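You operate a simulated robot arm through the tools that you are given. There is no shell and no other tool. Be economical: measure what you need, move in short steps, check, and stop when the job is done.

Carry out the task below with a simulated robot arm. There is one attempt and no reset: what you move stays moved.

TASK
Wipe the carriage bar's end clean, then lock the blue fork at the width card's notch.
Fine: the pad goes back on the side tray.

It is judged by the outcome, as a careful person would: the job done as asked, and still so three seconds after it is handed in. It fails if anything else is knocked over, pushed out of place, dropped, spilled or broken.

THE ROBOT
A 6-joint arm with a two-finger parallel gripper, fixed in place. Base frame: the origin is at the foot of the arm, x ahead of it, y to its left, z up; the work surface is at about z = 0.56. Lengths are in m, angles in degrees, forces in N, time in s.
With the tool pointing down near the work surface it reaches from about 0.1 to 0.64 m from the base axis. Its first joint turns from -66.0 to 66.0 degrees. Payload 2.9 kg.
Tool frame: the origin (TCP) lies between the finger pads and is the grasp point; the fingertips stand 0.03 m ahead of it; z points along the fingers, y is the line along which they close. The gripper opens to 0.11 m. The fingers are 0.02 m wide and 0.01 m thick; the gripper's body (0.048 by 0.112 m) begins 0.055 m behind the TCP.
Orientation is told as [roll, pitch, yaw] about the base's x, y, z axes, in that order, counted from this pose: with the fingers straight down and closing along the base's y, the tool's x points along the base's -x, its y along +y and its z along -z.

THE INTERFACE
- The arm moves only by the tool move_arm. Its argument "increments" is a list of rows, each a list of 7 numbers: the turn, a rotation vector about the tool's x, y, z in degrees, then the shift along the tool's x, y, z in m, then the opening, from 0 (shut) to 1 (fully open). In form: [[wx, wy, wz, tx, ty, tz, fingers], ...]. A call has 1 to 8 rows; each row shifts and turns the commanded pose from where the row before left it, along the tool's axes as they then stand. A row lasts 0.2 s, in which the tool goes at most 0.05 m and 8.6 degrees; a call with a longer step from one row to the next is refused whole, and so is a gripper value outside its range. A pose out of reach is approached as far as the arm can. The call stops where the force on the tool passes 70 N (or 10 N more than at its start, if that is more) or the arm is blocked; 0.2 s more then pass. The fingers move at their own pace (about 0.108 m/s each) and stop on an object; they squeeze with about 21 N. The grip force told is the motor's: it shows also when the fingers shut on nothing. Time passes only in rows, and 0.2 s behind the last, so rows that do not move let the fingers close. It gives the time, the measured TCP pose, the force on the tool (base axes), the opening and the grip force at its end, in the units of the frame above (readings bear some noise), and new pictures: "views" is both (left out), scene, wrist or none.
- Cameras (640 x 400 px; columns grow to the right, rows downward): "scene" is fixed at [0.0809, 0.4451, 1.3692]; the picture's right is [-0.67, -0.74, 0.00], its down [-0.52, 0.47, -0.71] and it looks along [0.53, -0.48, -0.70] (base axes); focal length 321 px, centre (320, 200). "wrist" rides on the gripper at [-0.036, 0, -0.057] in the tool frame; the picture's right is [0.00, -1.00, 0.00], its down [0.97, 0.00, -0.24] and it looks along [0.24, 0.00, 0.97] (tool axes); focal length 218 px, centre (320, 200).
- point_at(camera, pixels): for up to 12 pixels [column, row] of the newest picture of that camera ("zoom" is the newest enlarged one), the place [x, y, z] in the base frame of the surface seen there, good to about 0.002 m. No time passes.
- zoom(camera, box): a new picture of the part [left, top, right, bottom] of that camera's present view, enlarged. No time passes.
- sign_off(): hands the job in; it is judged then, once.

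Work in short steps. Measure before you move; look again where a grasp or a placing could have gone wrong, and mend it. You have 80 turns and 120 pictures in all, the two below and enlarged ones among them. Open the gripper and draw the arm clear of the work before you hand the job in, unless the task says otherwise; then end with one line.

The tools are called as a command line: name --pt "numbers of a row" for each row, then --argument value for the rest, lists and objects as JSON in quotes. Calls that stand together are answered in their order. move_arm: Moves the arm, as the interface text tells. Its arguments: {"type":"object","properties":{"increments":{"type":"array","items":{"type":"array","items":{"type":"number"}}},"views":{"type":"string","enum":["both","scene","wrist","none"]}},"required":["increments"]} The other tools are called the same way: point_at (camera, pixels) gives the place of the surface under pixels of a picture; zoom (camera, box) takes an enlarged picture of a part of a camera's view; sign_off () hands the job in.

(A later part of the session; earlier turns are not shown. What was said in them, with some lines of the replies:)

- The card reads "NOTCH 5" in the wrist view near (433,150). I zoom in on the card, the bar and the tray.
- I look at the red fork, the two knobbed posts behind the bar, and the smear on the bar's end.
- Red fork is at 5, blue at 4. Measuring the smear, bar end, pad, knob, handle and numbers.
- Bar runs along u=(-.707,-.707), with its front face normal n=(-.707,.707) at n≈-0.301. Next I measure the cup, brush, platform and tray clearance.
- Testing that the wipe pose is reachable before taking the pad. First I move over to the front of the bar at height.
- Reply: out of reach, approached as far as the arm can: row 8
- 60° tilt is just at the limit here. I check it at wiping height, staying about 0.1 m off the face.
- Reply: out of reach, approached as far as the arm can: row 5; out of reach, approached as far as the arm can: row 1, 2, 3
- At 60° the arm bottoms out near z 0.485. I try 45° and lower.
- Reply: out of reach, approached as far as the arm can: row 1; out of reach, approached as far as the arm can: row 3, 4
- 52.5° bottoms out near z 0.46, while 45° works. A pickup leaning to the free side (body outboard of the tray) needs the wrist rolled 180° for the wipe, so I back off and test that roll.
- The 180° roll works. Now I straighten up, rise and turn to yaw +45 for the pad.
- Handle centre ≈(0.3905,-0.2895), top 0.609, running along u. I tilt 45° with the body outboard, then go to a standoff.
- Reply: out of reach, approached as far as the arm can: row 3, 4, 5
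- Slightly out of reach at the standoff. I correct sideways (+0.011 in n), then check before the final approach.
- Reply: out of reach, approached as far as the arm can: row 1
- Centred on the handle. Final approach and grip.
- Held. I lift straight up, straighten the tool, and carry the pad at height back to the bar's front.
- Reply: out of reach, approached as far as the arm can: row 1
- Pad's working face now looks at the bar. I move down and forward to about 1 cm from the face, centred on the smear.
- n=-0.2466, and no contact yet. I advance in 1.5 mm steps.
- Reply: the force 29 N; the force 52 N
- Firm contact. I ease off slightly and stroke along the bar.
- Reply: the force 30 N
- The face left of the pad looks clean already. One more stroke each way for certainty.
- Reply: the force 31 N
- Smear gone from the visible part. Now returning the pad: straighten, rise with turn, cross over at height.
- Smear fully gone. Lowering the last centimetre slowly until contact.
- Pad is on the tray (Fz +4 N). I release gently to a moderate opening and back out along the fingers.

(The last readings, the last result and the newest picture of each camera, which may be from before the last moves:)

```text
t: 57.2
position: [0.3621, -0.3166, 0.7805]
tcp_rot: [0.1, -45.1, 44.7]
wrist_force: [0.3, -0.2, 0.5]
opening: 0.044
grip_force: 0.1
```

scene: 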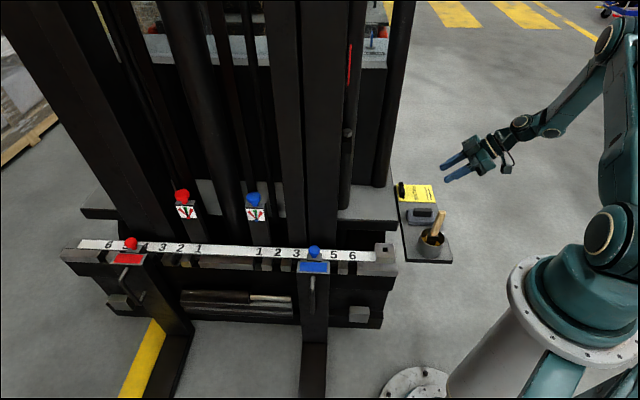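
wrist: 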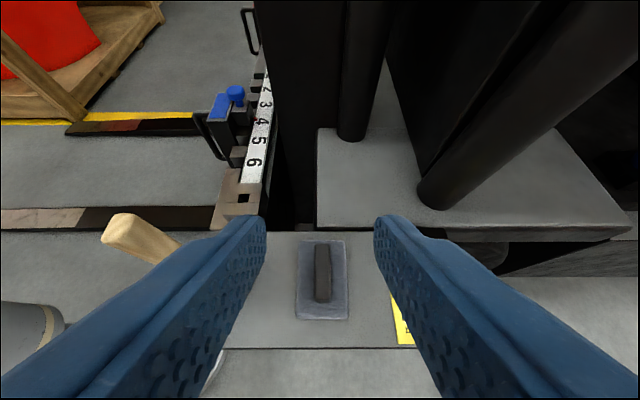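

Pad sits squarely on the tray. I measure the knob and the mast clearance around it while raising and straightening.

point_at --camera "scene" --pixels '[[313, 200], [325, 225], [290, 200], [335, 180], [345, 200], [313, 247], [313, 251], [313, 259], [309, 250], [318, 250], [305, 262], [322, 262]]'

move_arm --pt "0 7.5 0 0 0 0 0.5" --pt "0 7.5 0 0 0 0 0.5" --pt "0 7.5 0 0 0 0 0.5" --pt "0 7.5 0 0 0 0 0.5" --pt "0 7.5 0 0 0 0 0.5" --pt "0 7.5 0 0 0 0 0.5" --pt "0 0 0 0 0 -0.05 0.5" --pt "0 0 0 0 0 -0.04 0.5" --views "none"

```text
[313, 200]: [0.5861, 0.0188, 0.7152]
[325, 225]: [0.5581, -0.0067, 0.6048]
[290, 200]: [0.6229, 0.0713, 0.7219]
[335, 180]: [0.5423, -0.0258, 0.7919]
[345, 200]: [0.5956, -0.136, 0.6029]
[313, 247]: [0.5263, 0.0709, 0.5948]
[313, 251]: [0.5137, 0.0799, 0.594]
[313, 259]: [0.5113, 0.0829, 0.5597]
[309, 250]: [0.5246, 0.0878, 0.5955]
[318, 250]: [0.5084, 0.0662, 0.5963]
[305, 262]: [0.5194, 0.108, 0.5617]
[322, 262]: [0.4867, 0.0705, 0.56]
```

```text
t: 59.0
position: [0.3623, -0.3193, 0.8704]
tcp_rot: [0.2, 0.0, 44.8]
wrist_force: [-0.3, 0.5, 0.2]
opening: 0.0549
grip_force: 0.1
```

move_arm --pt "0 0 0 -0.0227 0.0337 0 0.5" --pt "0 0 0 -0.0227 0.0337 0 0.5" --pt "0 0 0 -0.0227 0.0337 0 0.5" --pt "0 0 0 -0.0227 0.0337 0 0.5" --pt "0 0 0 -0.0227 0.0337 0 0.5" --pt "0 0 0 -0.0227 0.0337 0 0.5" --pt "0 0 0 -0.0227 0.0337 0 0.5" --pt "0 0 0 -0.0227 0.0337 0 0.5" --views "none"

move_arm --pt "0 0 8.5 0 0 0 0.5" --pt "0 0 8.5 0 0 0 0.5" --pt "0 0 8.5 0 0 0 0.5" --pt "0 0 8.5 0 0 0 0.5" --pt "0 0 8.5 0 0 0 0.5" --pt "0 0 8.5 0 0 0 0.5" --pt "0 0 8.5 0 0 0 0.5" --pt "0 0 8.5 0 0 0 0.5" --views "none"

move_arm --pt "0 0 8 0 0 0 0.5" --pt "0 0 8 0 0 0 0.5" --pt "0 0 5.8 0 0 0 0.5" --pt "0 -8 0 0 0 0 0.5" --pt "0 -8 0 0 0 0 0.5" --pt "0 -9 0 0 0 0 0.5" --views "none"

```text
t: 60.8
position: [0.2997, 0.0026, 0.8704]
tcp_rot: [0.0, 0.0, 44.8]
wrist_force: [0.3, 0.4, -0.5]
opening: 0.0549
grip_force: 0.1
```

```text
t: 62.6
position: [0.3014, 0.001, 0.8699]
tcp_rot: [0.0, 0.0, -23.2]
wrist_force: [-0.2, -0.2, -0.7]
opening: 0.055
grip_force: 0.0
```

```text
refused: row 6 steps farther than a row can; nothing moved
```

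move_arm --pt "0 0 8 0 0 0 0.5" --pt "0 0 8 0 0 0 0.5" --pt "0 0 5.8 0 0 0 0.5" --pt "0 -8.3 0 0 0 0 0.5" --pt "0 -8.3 0 0 0 0 0.5" --pt "0 -8.4 0 0 0 0 0.5" --views "none"

move_arm --pt "0 0 0 0 0.041 0 0.5" --pt "0 0 0 0 0.041 0 0.5" --pt "0 0 0 0 0.041 0 0.5" --pt "0 0 0 0 0.041 0 0.5" --pt "0 0 0 0 0.041 0 0.5" --views "both"

```text
t: 64.0
position: [0.3085, 0.0027, 0.8689]
tcp_rot: [-0.1, -25.0, -44.9]
wrist_force: [-1.0, -0.1, -0.4]
opening: 0.0549
grip_force: 0.1
out of reach, approached as far as the arm can: row 6
```

```text
t: 65.2
position: [0.4539, 0.15, 0.8685]
tcp_rot: [0.0, -25.1, -45.0]
wrist_force: [0.7, 0.3, 0.8]
opening: 0.0551
grip_force: 0.1
```

scene: 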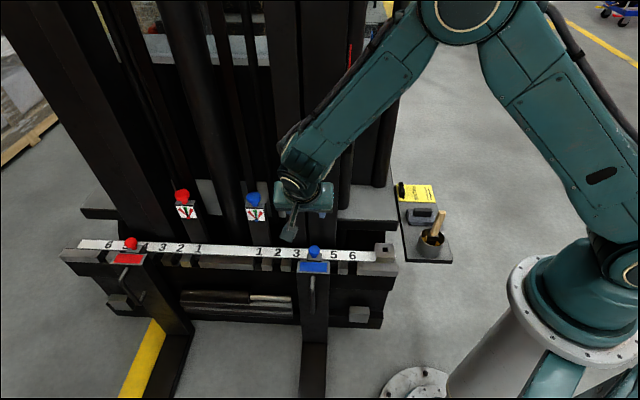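
wrist: 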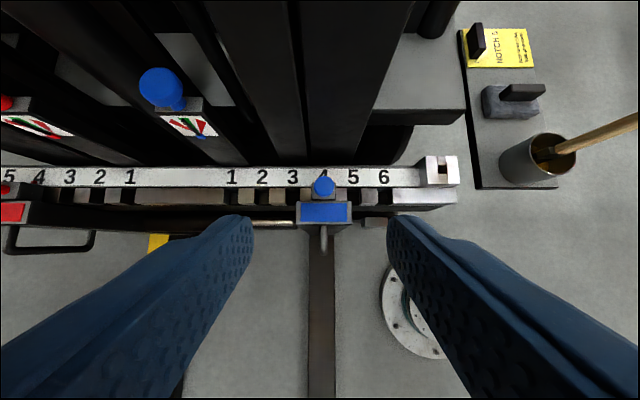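

point_at --camera "wrist" --pixels '[[323, 184], [323, 190], [317, 186], [330, 186], [160, 85], [315, 150], [340, 150], [290, 130], [334, 204], [312, 196]]'

zoom --camera "wrist" --box '[270, 150, 410, 260]'

```text
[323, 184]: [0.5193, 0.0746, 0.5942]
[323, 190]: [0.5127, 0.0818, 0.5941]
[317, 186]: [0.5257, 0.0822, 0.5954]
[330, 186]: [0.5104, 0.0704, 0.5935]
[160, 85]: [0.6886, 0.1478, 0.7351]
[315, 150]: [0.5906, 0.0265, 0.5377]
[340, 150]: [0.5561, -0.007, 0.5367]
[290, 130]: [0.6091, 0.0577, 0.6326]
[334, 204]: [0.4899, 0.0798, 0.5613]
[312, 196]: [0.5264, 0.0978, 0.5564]
```

```text
3.64 times, centred on (340, 205) of wrist
```

zoom: 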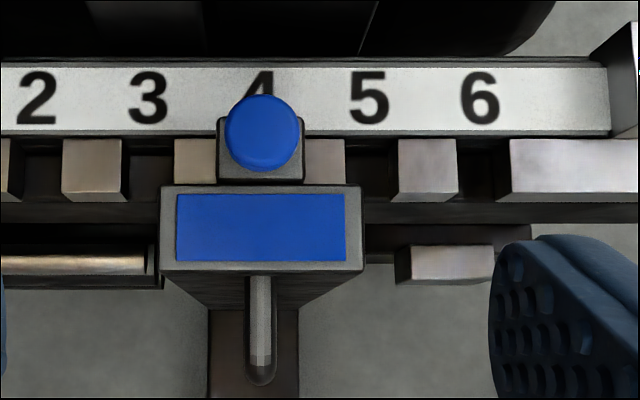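

move_arm --pt "0 0 0 0.00755 -0.00175 0.0457 0.5" --pt "0 0 0 0.00755 -0.00175 0.0457 0.5" --pt "0 0 0 0.00755 -0.00175 0.0457 0.5" --pt "0 0 0 0.00755 -0.00175 0.0457 0.5" --views "both"

```text
t: 66.2
position: [0.4824, 0.1084, 0.6891]
tcp_rot: [0.1, -25.1, -45.1]
wrist_force: [0.0, 0.1, 0.3]
opening: 0.055
grip_force: 0.1
```

scene: 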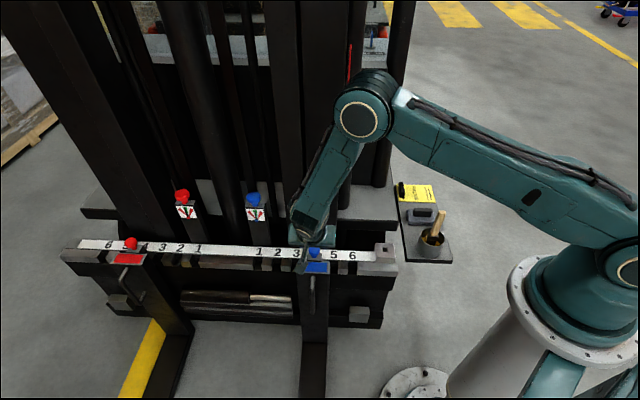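
wrist: 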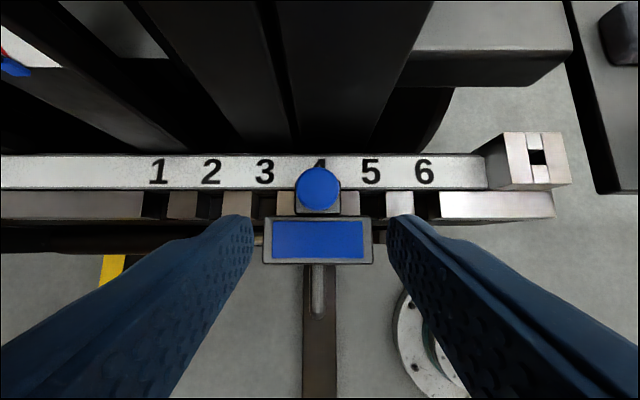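

move_arm --pt "0 0 0 -0.0005 0.0005 0.033 0.5" --pt "0 0 0 -0.0005 0.0005 0.033 0.5" --pt "0 0 0 -0.0005 0 0.0325 0.5" --views "both"

```text
t: 67.0
position: [0.5163, 0.0808, 0.6016]
tcp_rot: [0.0, -25.0, -45.0]
wrist_force: [-0.5, -0.2, 0.0]
opening: 0.055
grip_force: 0.1
```

scene: 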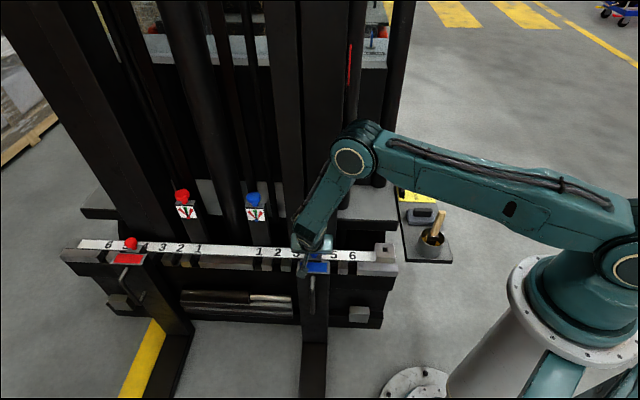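
wrist: 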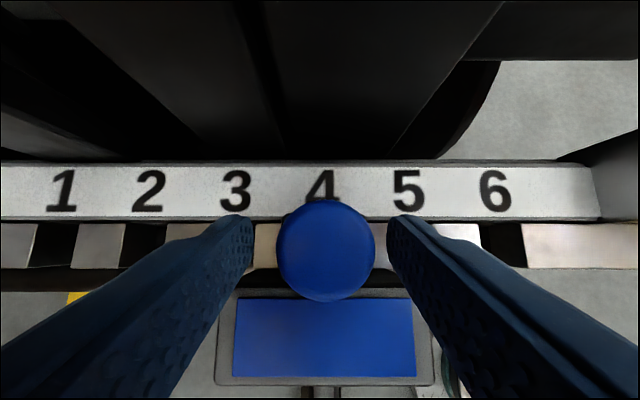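

Fingers straddle the knob. I close on it.

move_arm --pt "0 0 0 0 -0.002 0 0.1" --pt "0 0 0 0 0 0 0" --pt "0 0 0 0 0 0 0" --pt "0 0 0 0 0 0 0" --views "wrist"

```text
t: 68.0
position: [0.5147, 0.0785, 0.6021]
tcp_rot: [0.2, -25.0, -45.0]
wrist_force: [7.0, 4.7, -0.6]
opening: 0.0327
grip_force: 45.6
```

wrist: 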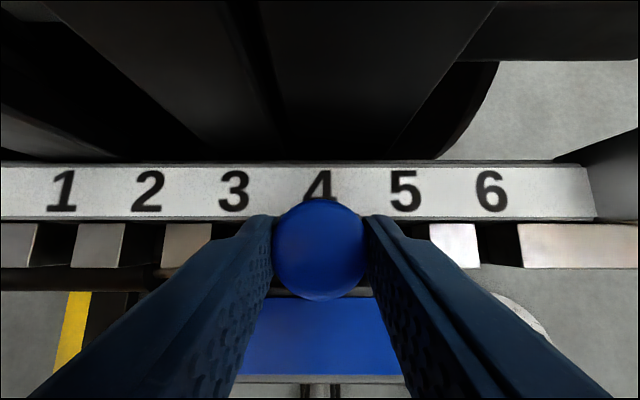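

Gripped. I lift the pin straight up in small steps, watching force.

move_arm --pt "0 0 0 0 0.001 0 0" --pt "0 0 0 -0.0042 0 -0.0091 0" --pt "0 0 0 -0.0042 0 -0.0091 0" --views "both"

```text
t: 68.8
position: [0.5131, 0.0785, 0.6212]
tcp_rot: [0.0, -24.9, -45.0]
wrist_force: [8.1, 3.2, -0.7]
opening: 0.0326
grip_force: 44.9
```

scene: 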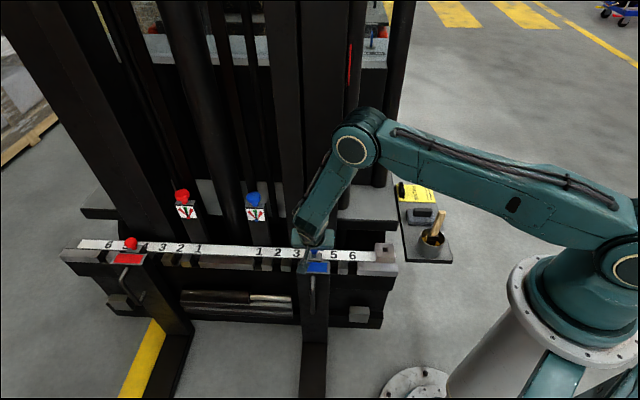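
wrist: 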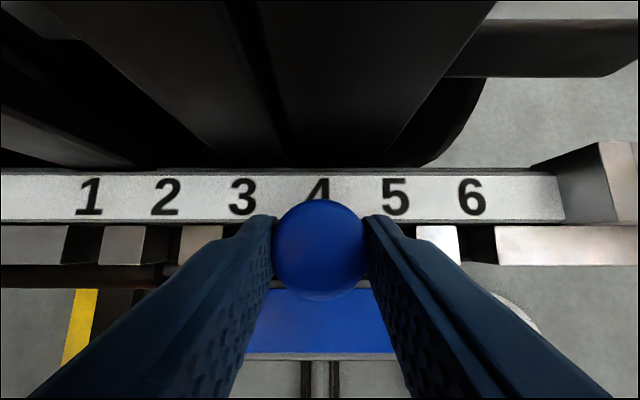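

The knob rises with the grip (2 cm, no load). I lift a bit more to find the top.

move_arm --pt "0 0 0 -0.0021 0 -0.0045 0" --pt "0 0 0 -0.0021 0 -0.0045 0" --views "wrist"

```text
t: 69.4
position: [0.5134, 0.078, 0.6318]
tcp_rot: [0.1, -25.0, -45.0]
wrist_force: [10.1, 2.8, -4.3]
opening: 0.0324
grip_force: 44.8
```

wrist: 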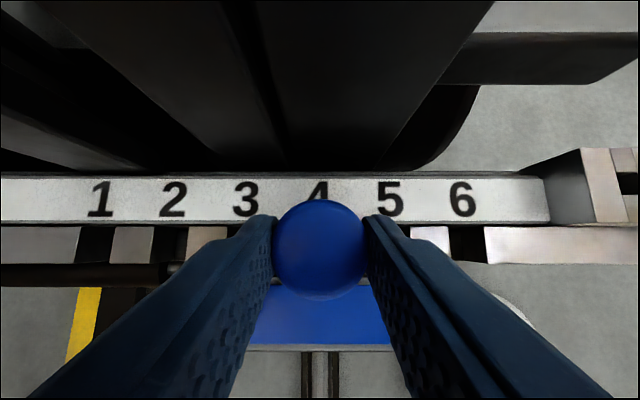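

Lifted 3 cm. Now I drag gently toward notch 5 (+u = tool −y).

move_arm --pt "0 0 0 0 -0.005 0 0" --pt "0 0 0 0 -0.005 0 0" --views "wrist"

```text
t: 70.0
position: [0.5057, 0.0707, 0.6324]
tcp_rot: [0.0, -25.0, -45.0]
wrist_force: [12.7, -1.9, -9.5]
opening: 0.0328
grip_force: 44.9
```

wrist: 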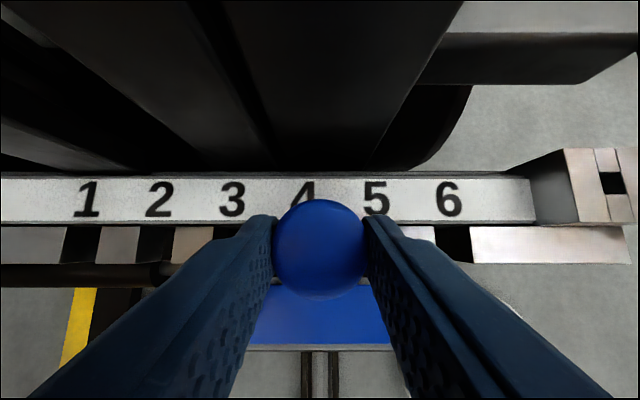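

The fork slides with it. Another 4.0 cm in small steps.

move_arm --pt "0 0 0 0 -0.006 0 0" --pt "0 0 0 0 -0.006 0 0" --pt "0 0 0 0 -0.006 0 0" --pt "0 0 0 0 -0.006 0 0" --pt "0 0 0 0 -0.006 0 0" --pt "0 0 0 0 -0.006 0 0" --pt "0 0 0 0 -0.006 0 0" --views "both"

```text
t: 71.6
position: [0.4756, 0.0397, 0.6328]
tcp_rot: [0.0, -24.9, -45.0]
wrist_force: [13.7, -3.8, -17.1]
opening: 0.0328
grip_force: 44.9
```

scene: 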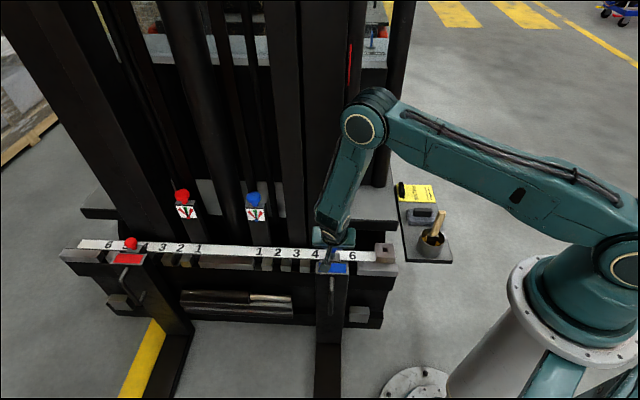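
wrist: 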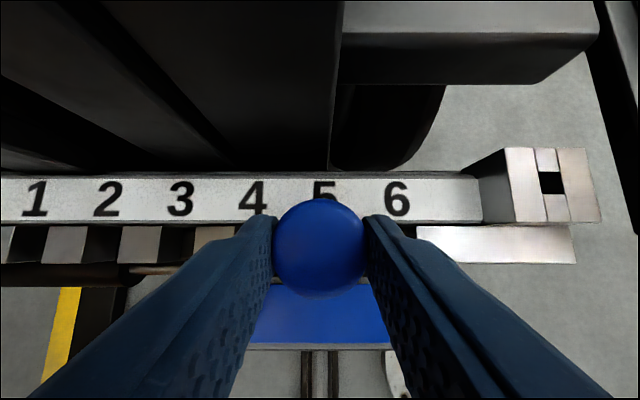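

"5" is at column 324 against the knob at 319, so about 4–5 mm more. Then I start lowering.

move_arm --pt "0 0 0 0 -0.0045 0 0" --pt "0 0 0 0 0 0 0" --pt "0 0 0 0.0021 0 0.0045 0" --pt "0 0 0 0.0021 0 0.0045 0" --views "wrist"

```text
t: 72.6
position: [0.473, 0.0375, 0.6234]
tcp_rot: [-0.2, -25.0, -45.0]
wrist_force: [4.6, -6.1, 0.5]
opening: 0.0324
grip_force: 44.6
```

wrist: 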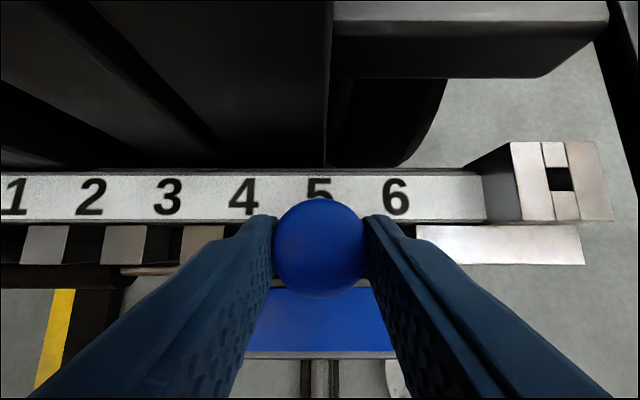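

move_arm --pt "0 0 0 0.0021 0 0.0045 0" --pt "0 0 0 0.0021 0 0.0045 0" --pt "0 0 0 0 0 0 0" --views "wrist"

```text
t: 73.4
position: [0.4716, 0.0364, 0.6123]
tcp_rot: [-0.1, -24.9, -44.9]
wrist_force: [2.5, -9.0, 0.7]
opening: 0.0329
grip_force: 44.9
```

wrist: 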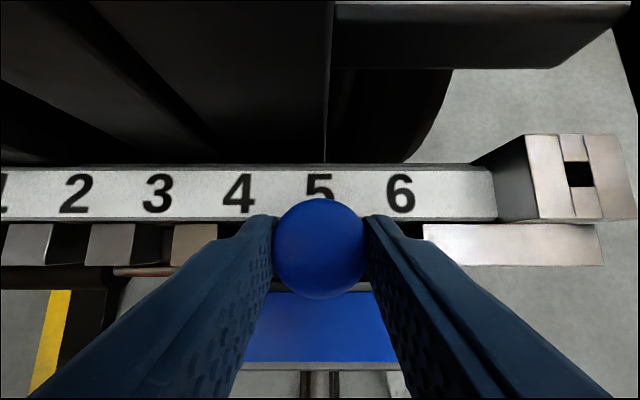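

move_arm --pt "0 0 0 0.0021 0 0.0045 0" --pt "0 0 0 0.0021 0 0.0045 0" --pt "0 0 0 0 0 0 0" --views "wrist"

```text
t: 74.2
position: [0.4729, 0.0368, 0.6022]
tcp_rot: [0.0, -25.0, -45.1]
wrist_force: [-0.9, -9.3, 1.5]
opening: 0.0328
grip_force: 45.6
```

wrist: 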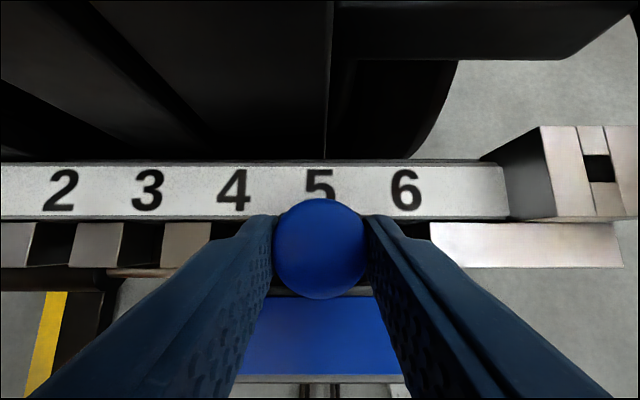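

Pin is back at its seated height (z 0.602). I release and back off along the fingers.

move_arm --pt "0 0 0 0 0 0 0.5" --pt "0 0 0 0 0 0 0.5" --pt "0 0 0 0 0 -0.02 0.5" --pt "0 0 0 0 0 -0.04 0.5" --pt "0 0 0 0 0 -0.04 0.5" --pt "0 0 0 0 0 -0.04 0.5" --pt "0 0 0 0 0 -0.04 0.5" --views "both"

```text
t: 75.8
position: [0.4196, 0.0921, 0.7675]
tcp_rot: [0.0, -25.0, -45.0]
wrist_force: [0.7, -0.5, -0.5]
opening: 0.055
grip_force: 0.1
```

scene: 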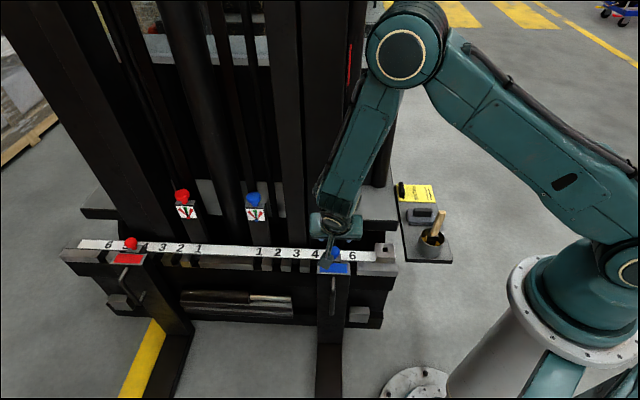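
wrist: 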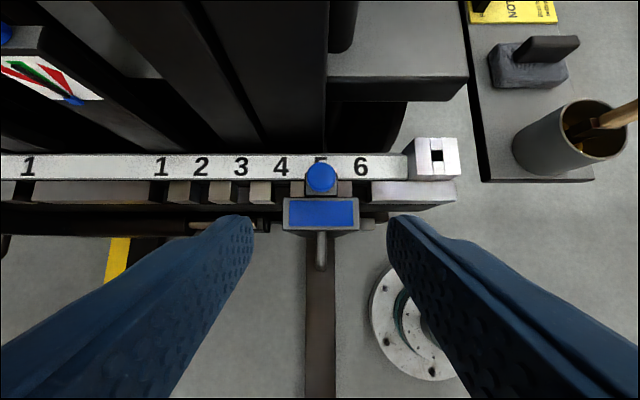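

point_at --camera "wrist" --pixels '[[320, 176], [320, 170], [313, 175], [328, 175]]'

move_arm --pt "0 0 0 0.0 -0.03 -0.03 0.5" --pt "0 0 0 0.01 -0.03 -0.03 0.5" --pt "0 0 0 0.02 -0.03 -0.02 0.5" --pt "0 0 0 0.02 -0.03 -0.01 0.5" --pt "0 0 0 0 -0.03 0 0.5" --pt "0 0 0 0 -0.03 0 0.5" --views "scene"

zoom --camera "scene" --box '[270, 220, 410, 320]'

```text
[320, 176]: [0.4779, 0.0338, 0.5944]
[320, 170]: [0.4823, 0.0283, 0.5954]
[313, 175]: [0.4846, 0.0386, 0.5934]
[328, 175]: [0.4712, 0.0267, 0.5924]
```

```text
t: 77.2
position: [0.2823, 0.0481, 0.8119]
tcp_rot: [0.0, -24.9, -45.0]
wrist_force: [-0.1, -0.2, -0.2]
opening: 0.0549
grip_force: 0.1
out of reach, approached as far as the arm can: row 5, 6
```

scene: 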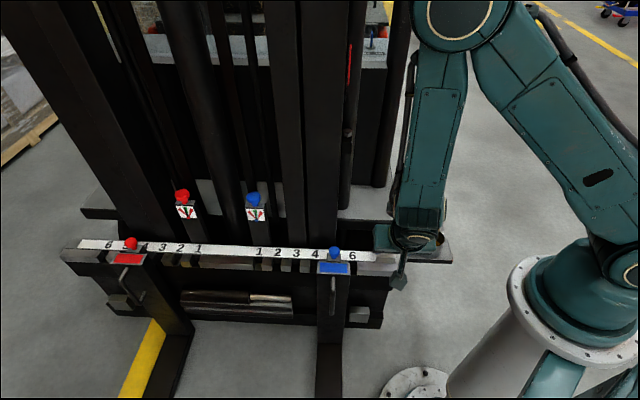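

```text
4.00 times, centred on (340, 270) of scene
```

zoom: 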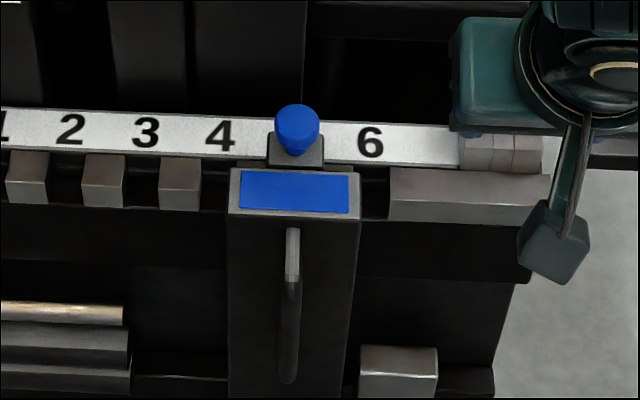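

The bar end is clean and the pad is on the tray. The blue pin stands at notch 5 at its original seated height (0.594), and the arm is clear. Handing in.

sign_off

```text
The job is handed in.
```

I wiped the carriage bar's end clean, put the pad back on the side tray, and set the blue fork at notch 5 with its pin down. The red fork was already at 5, so both forks match the width card.
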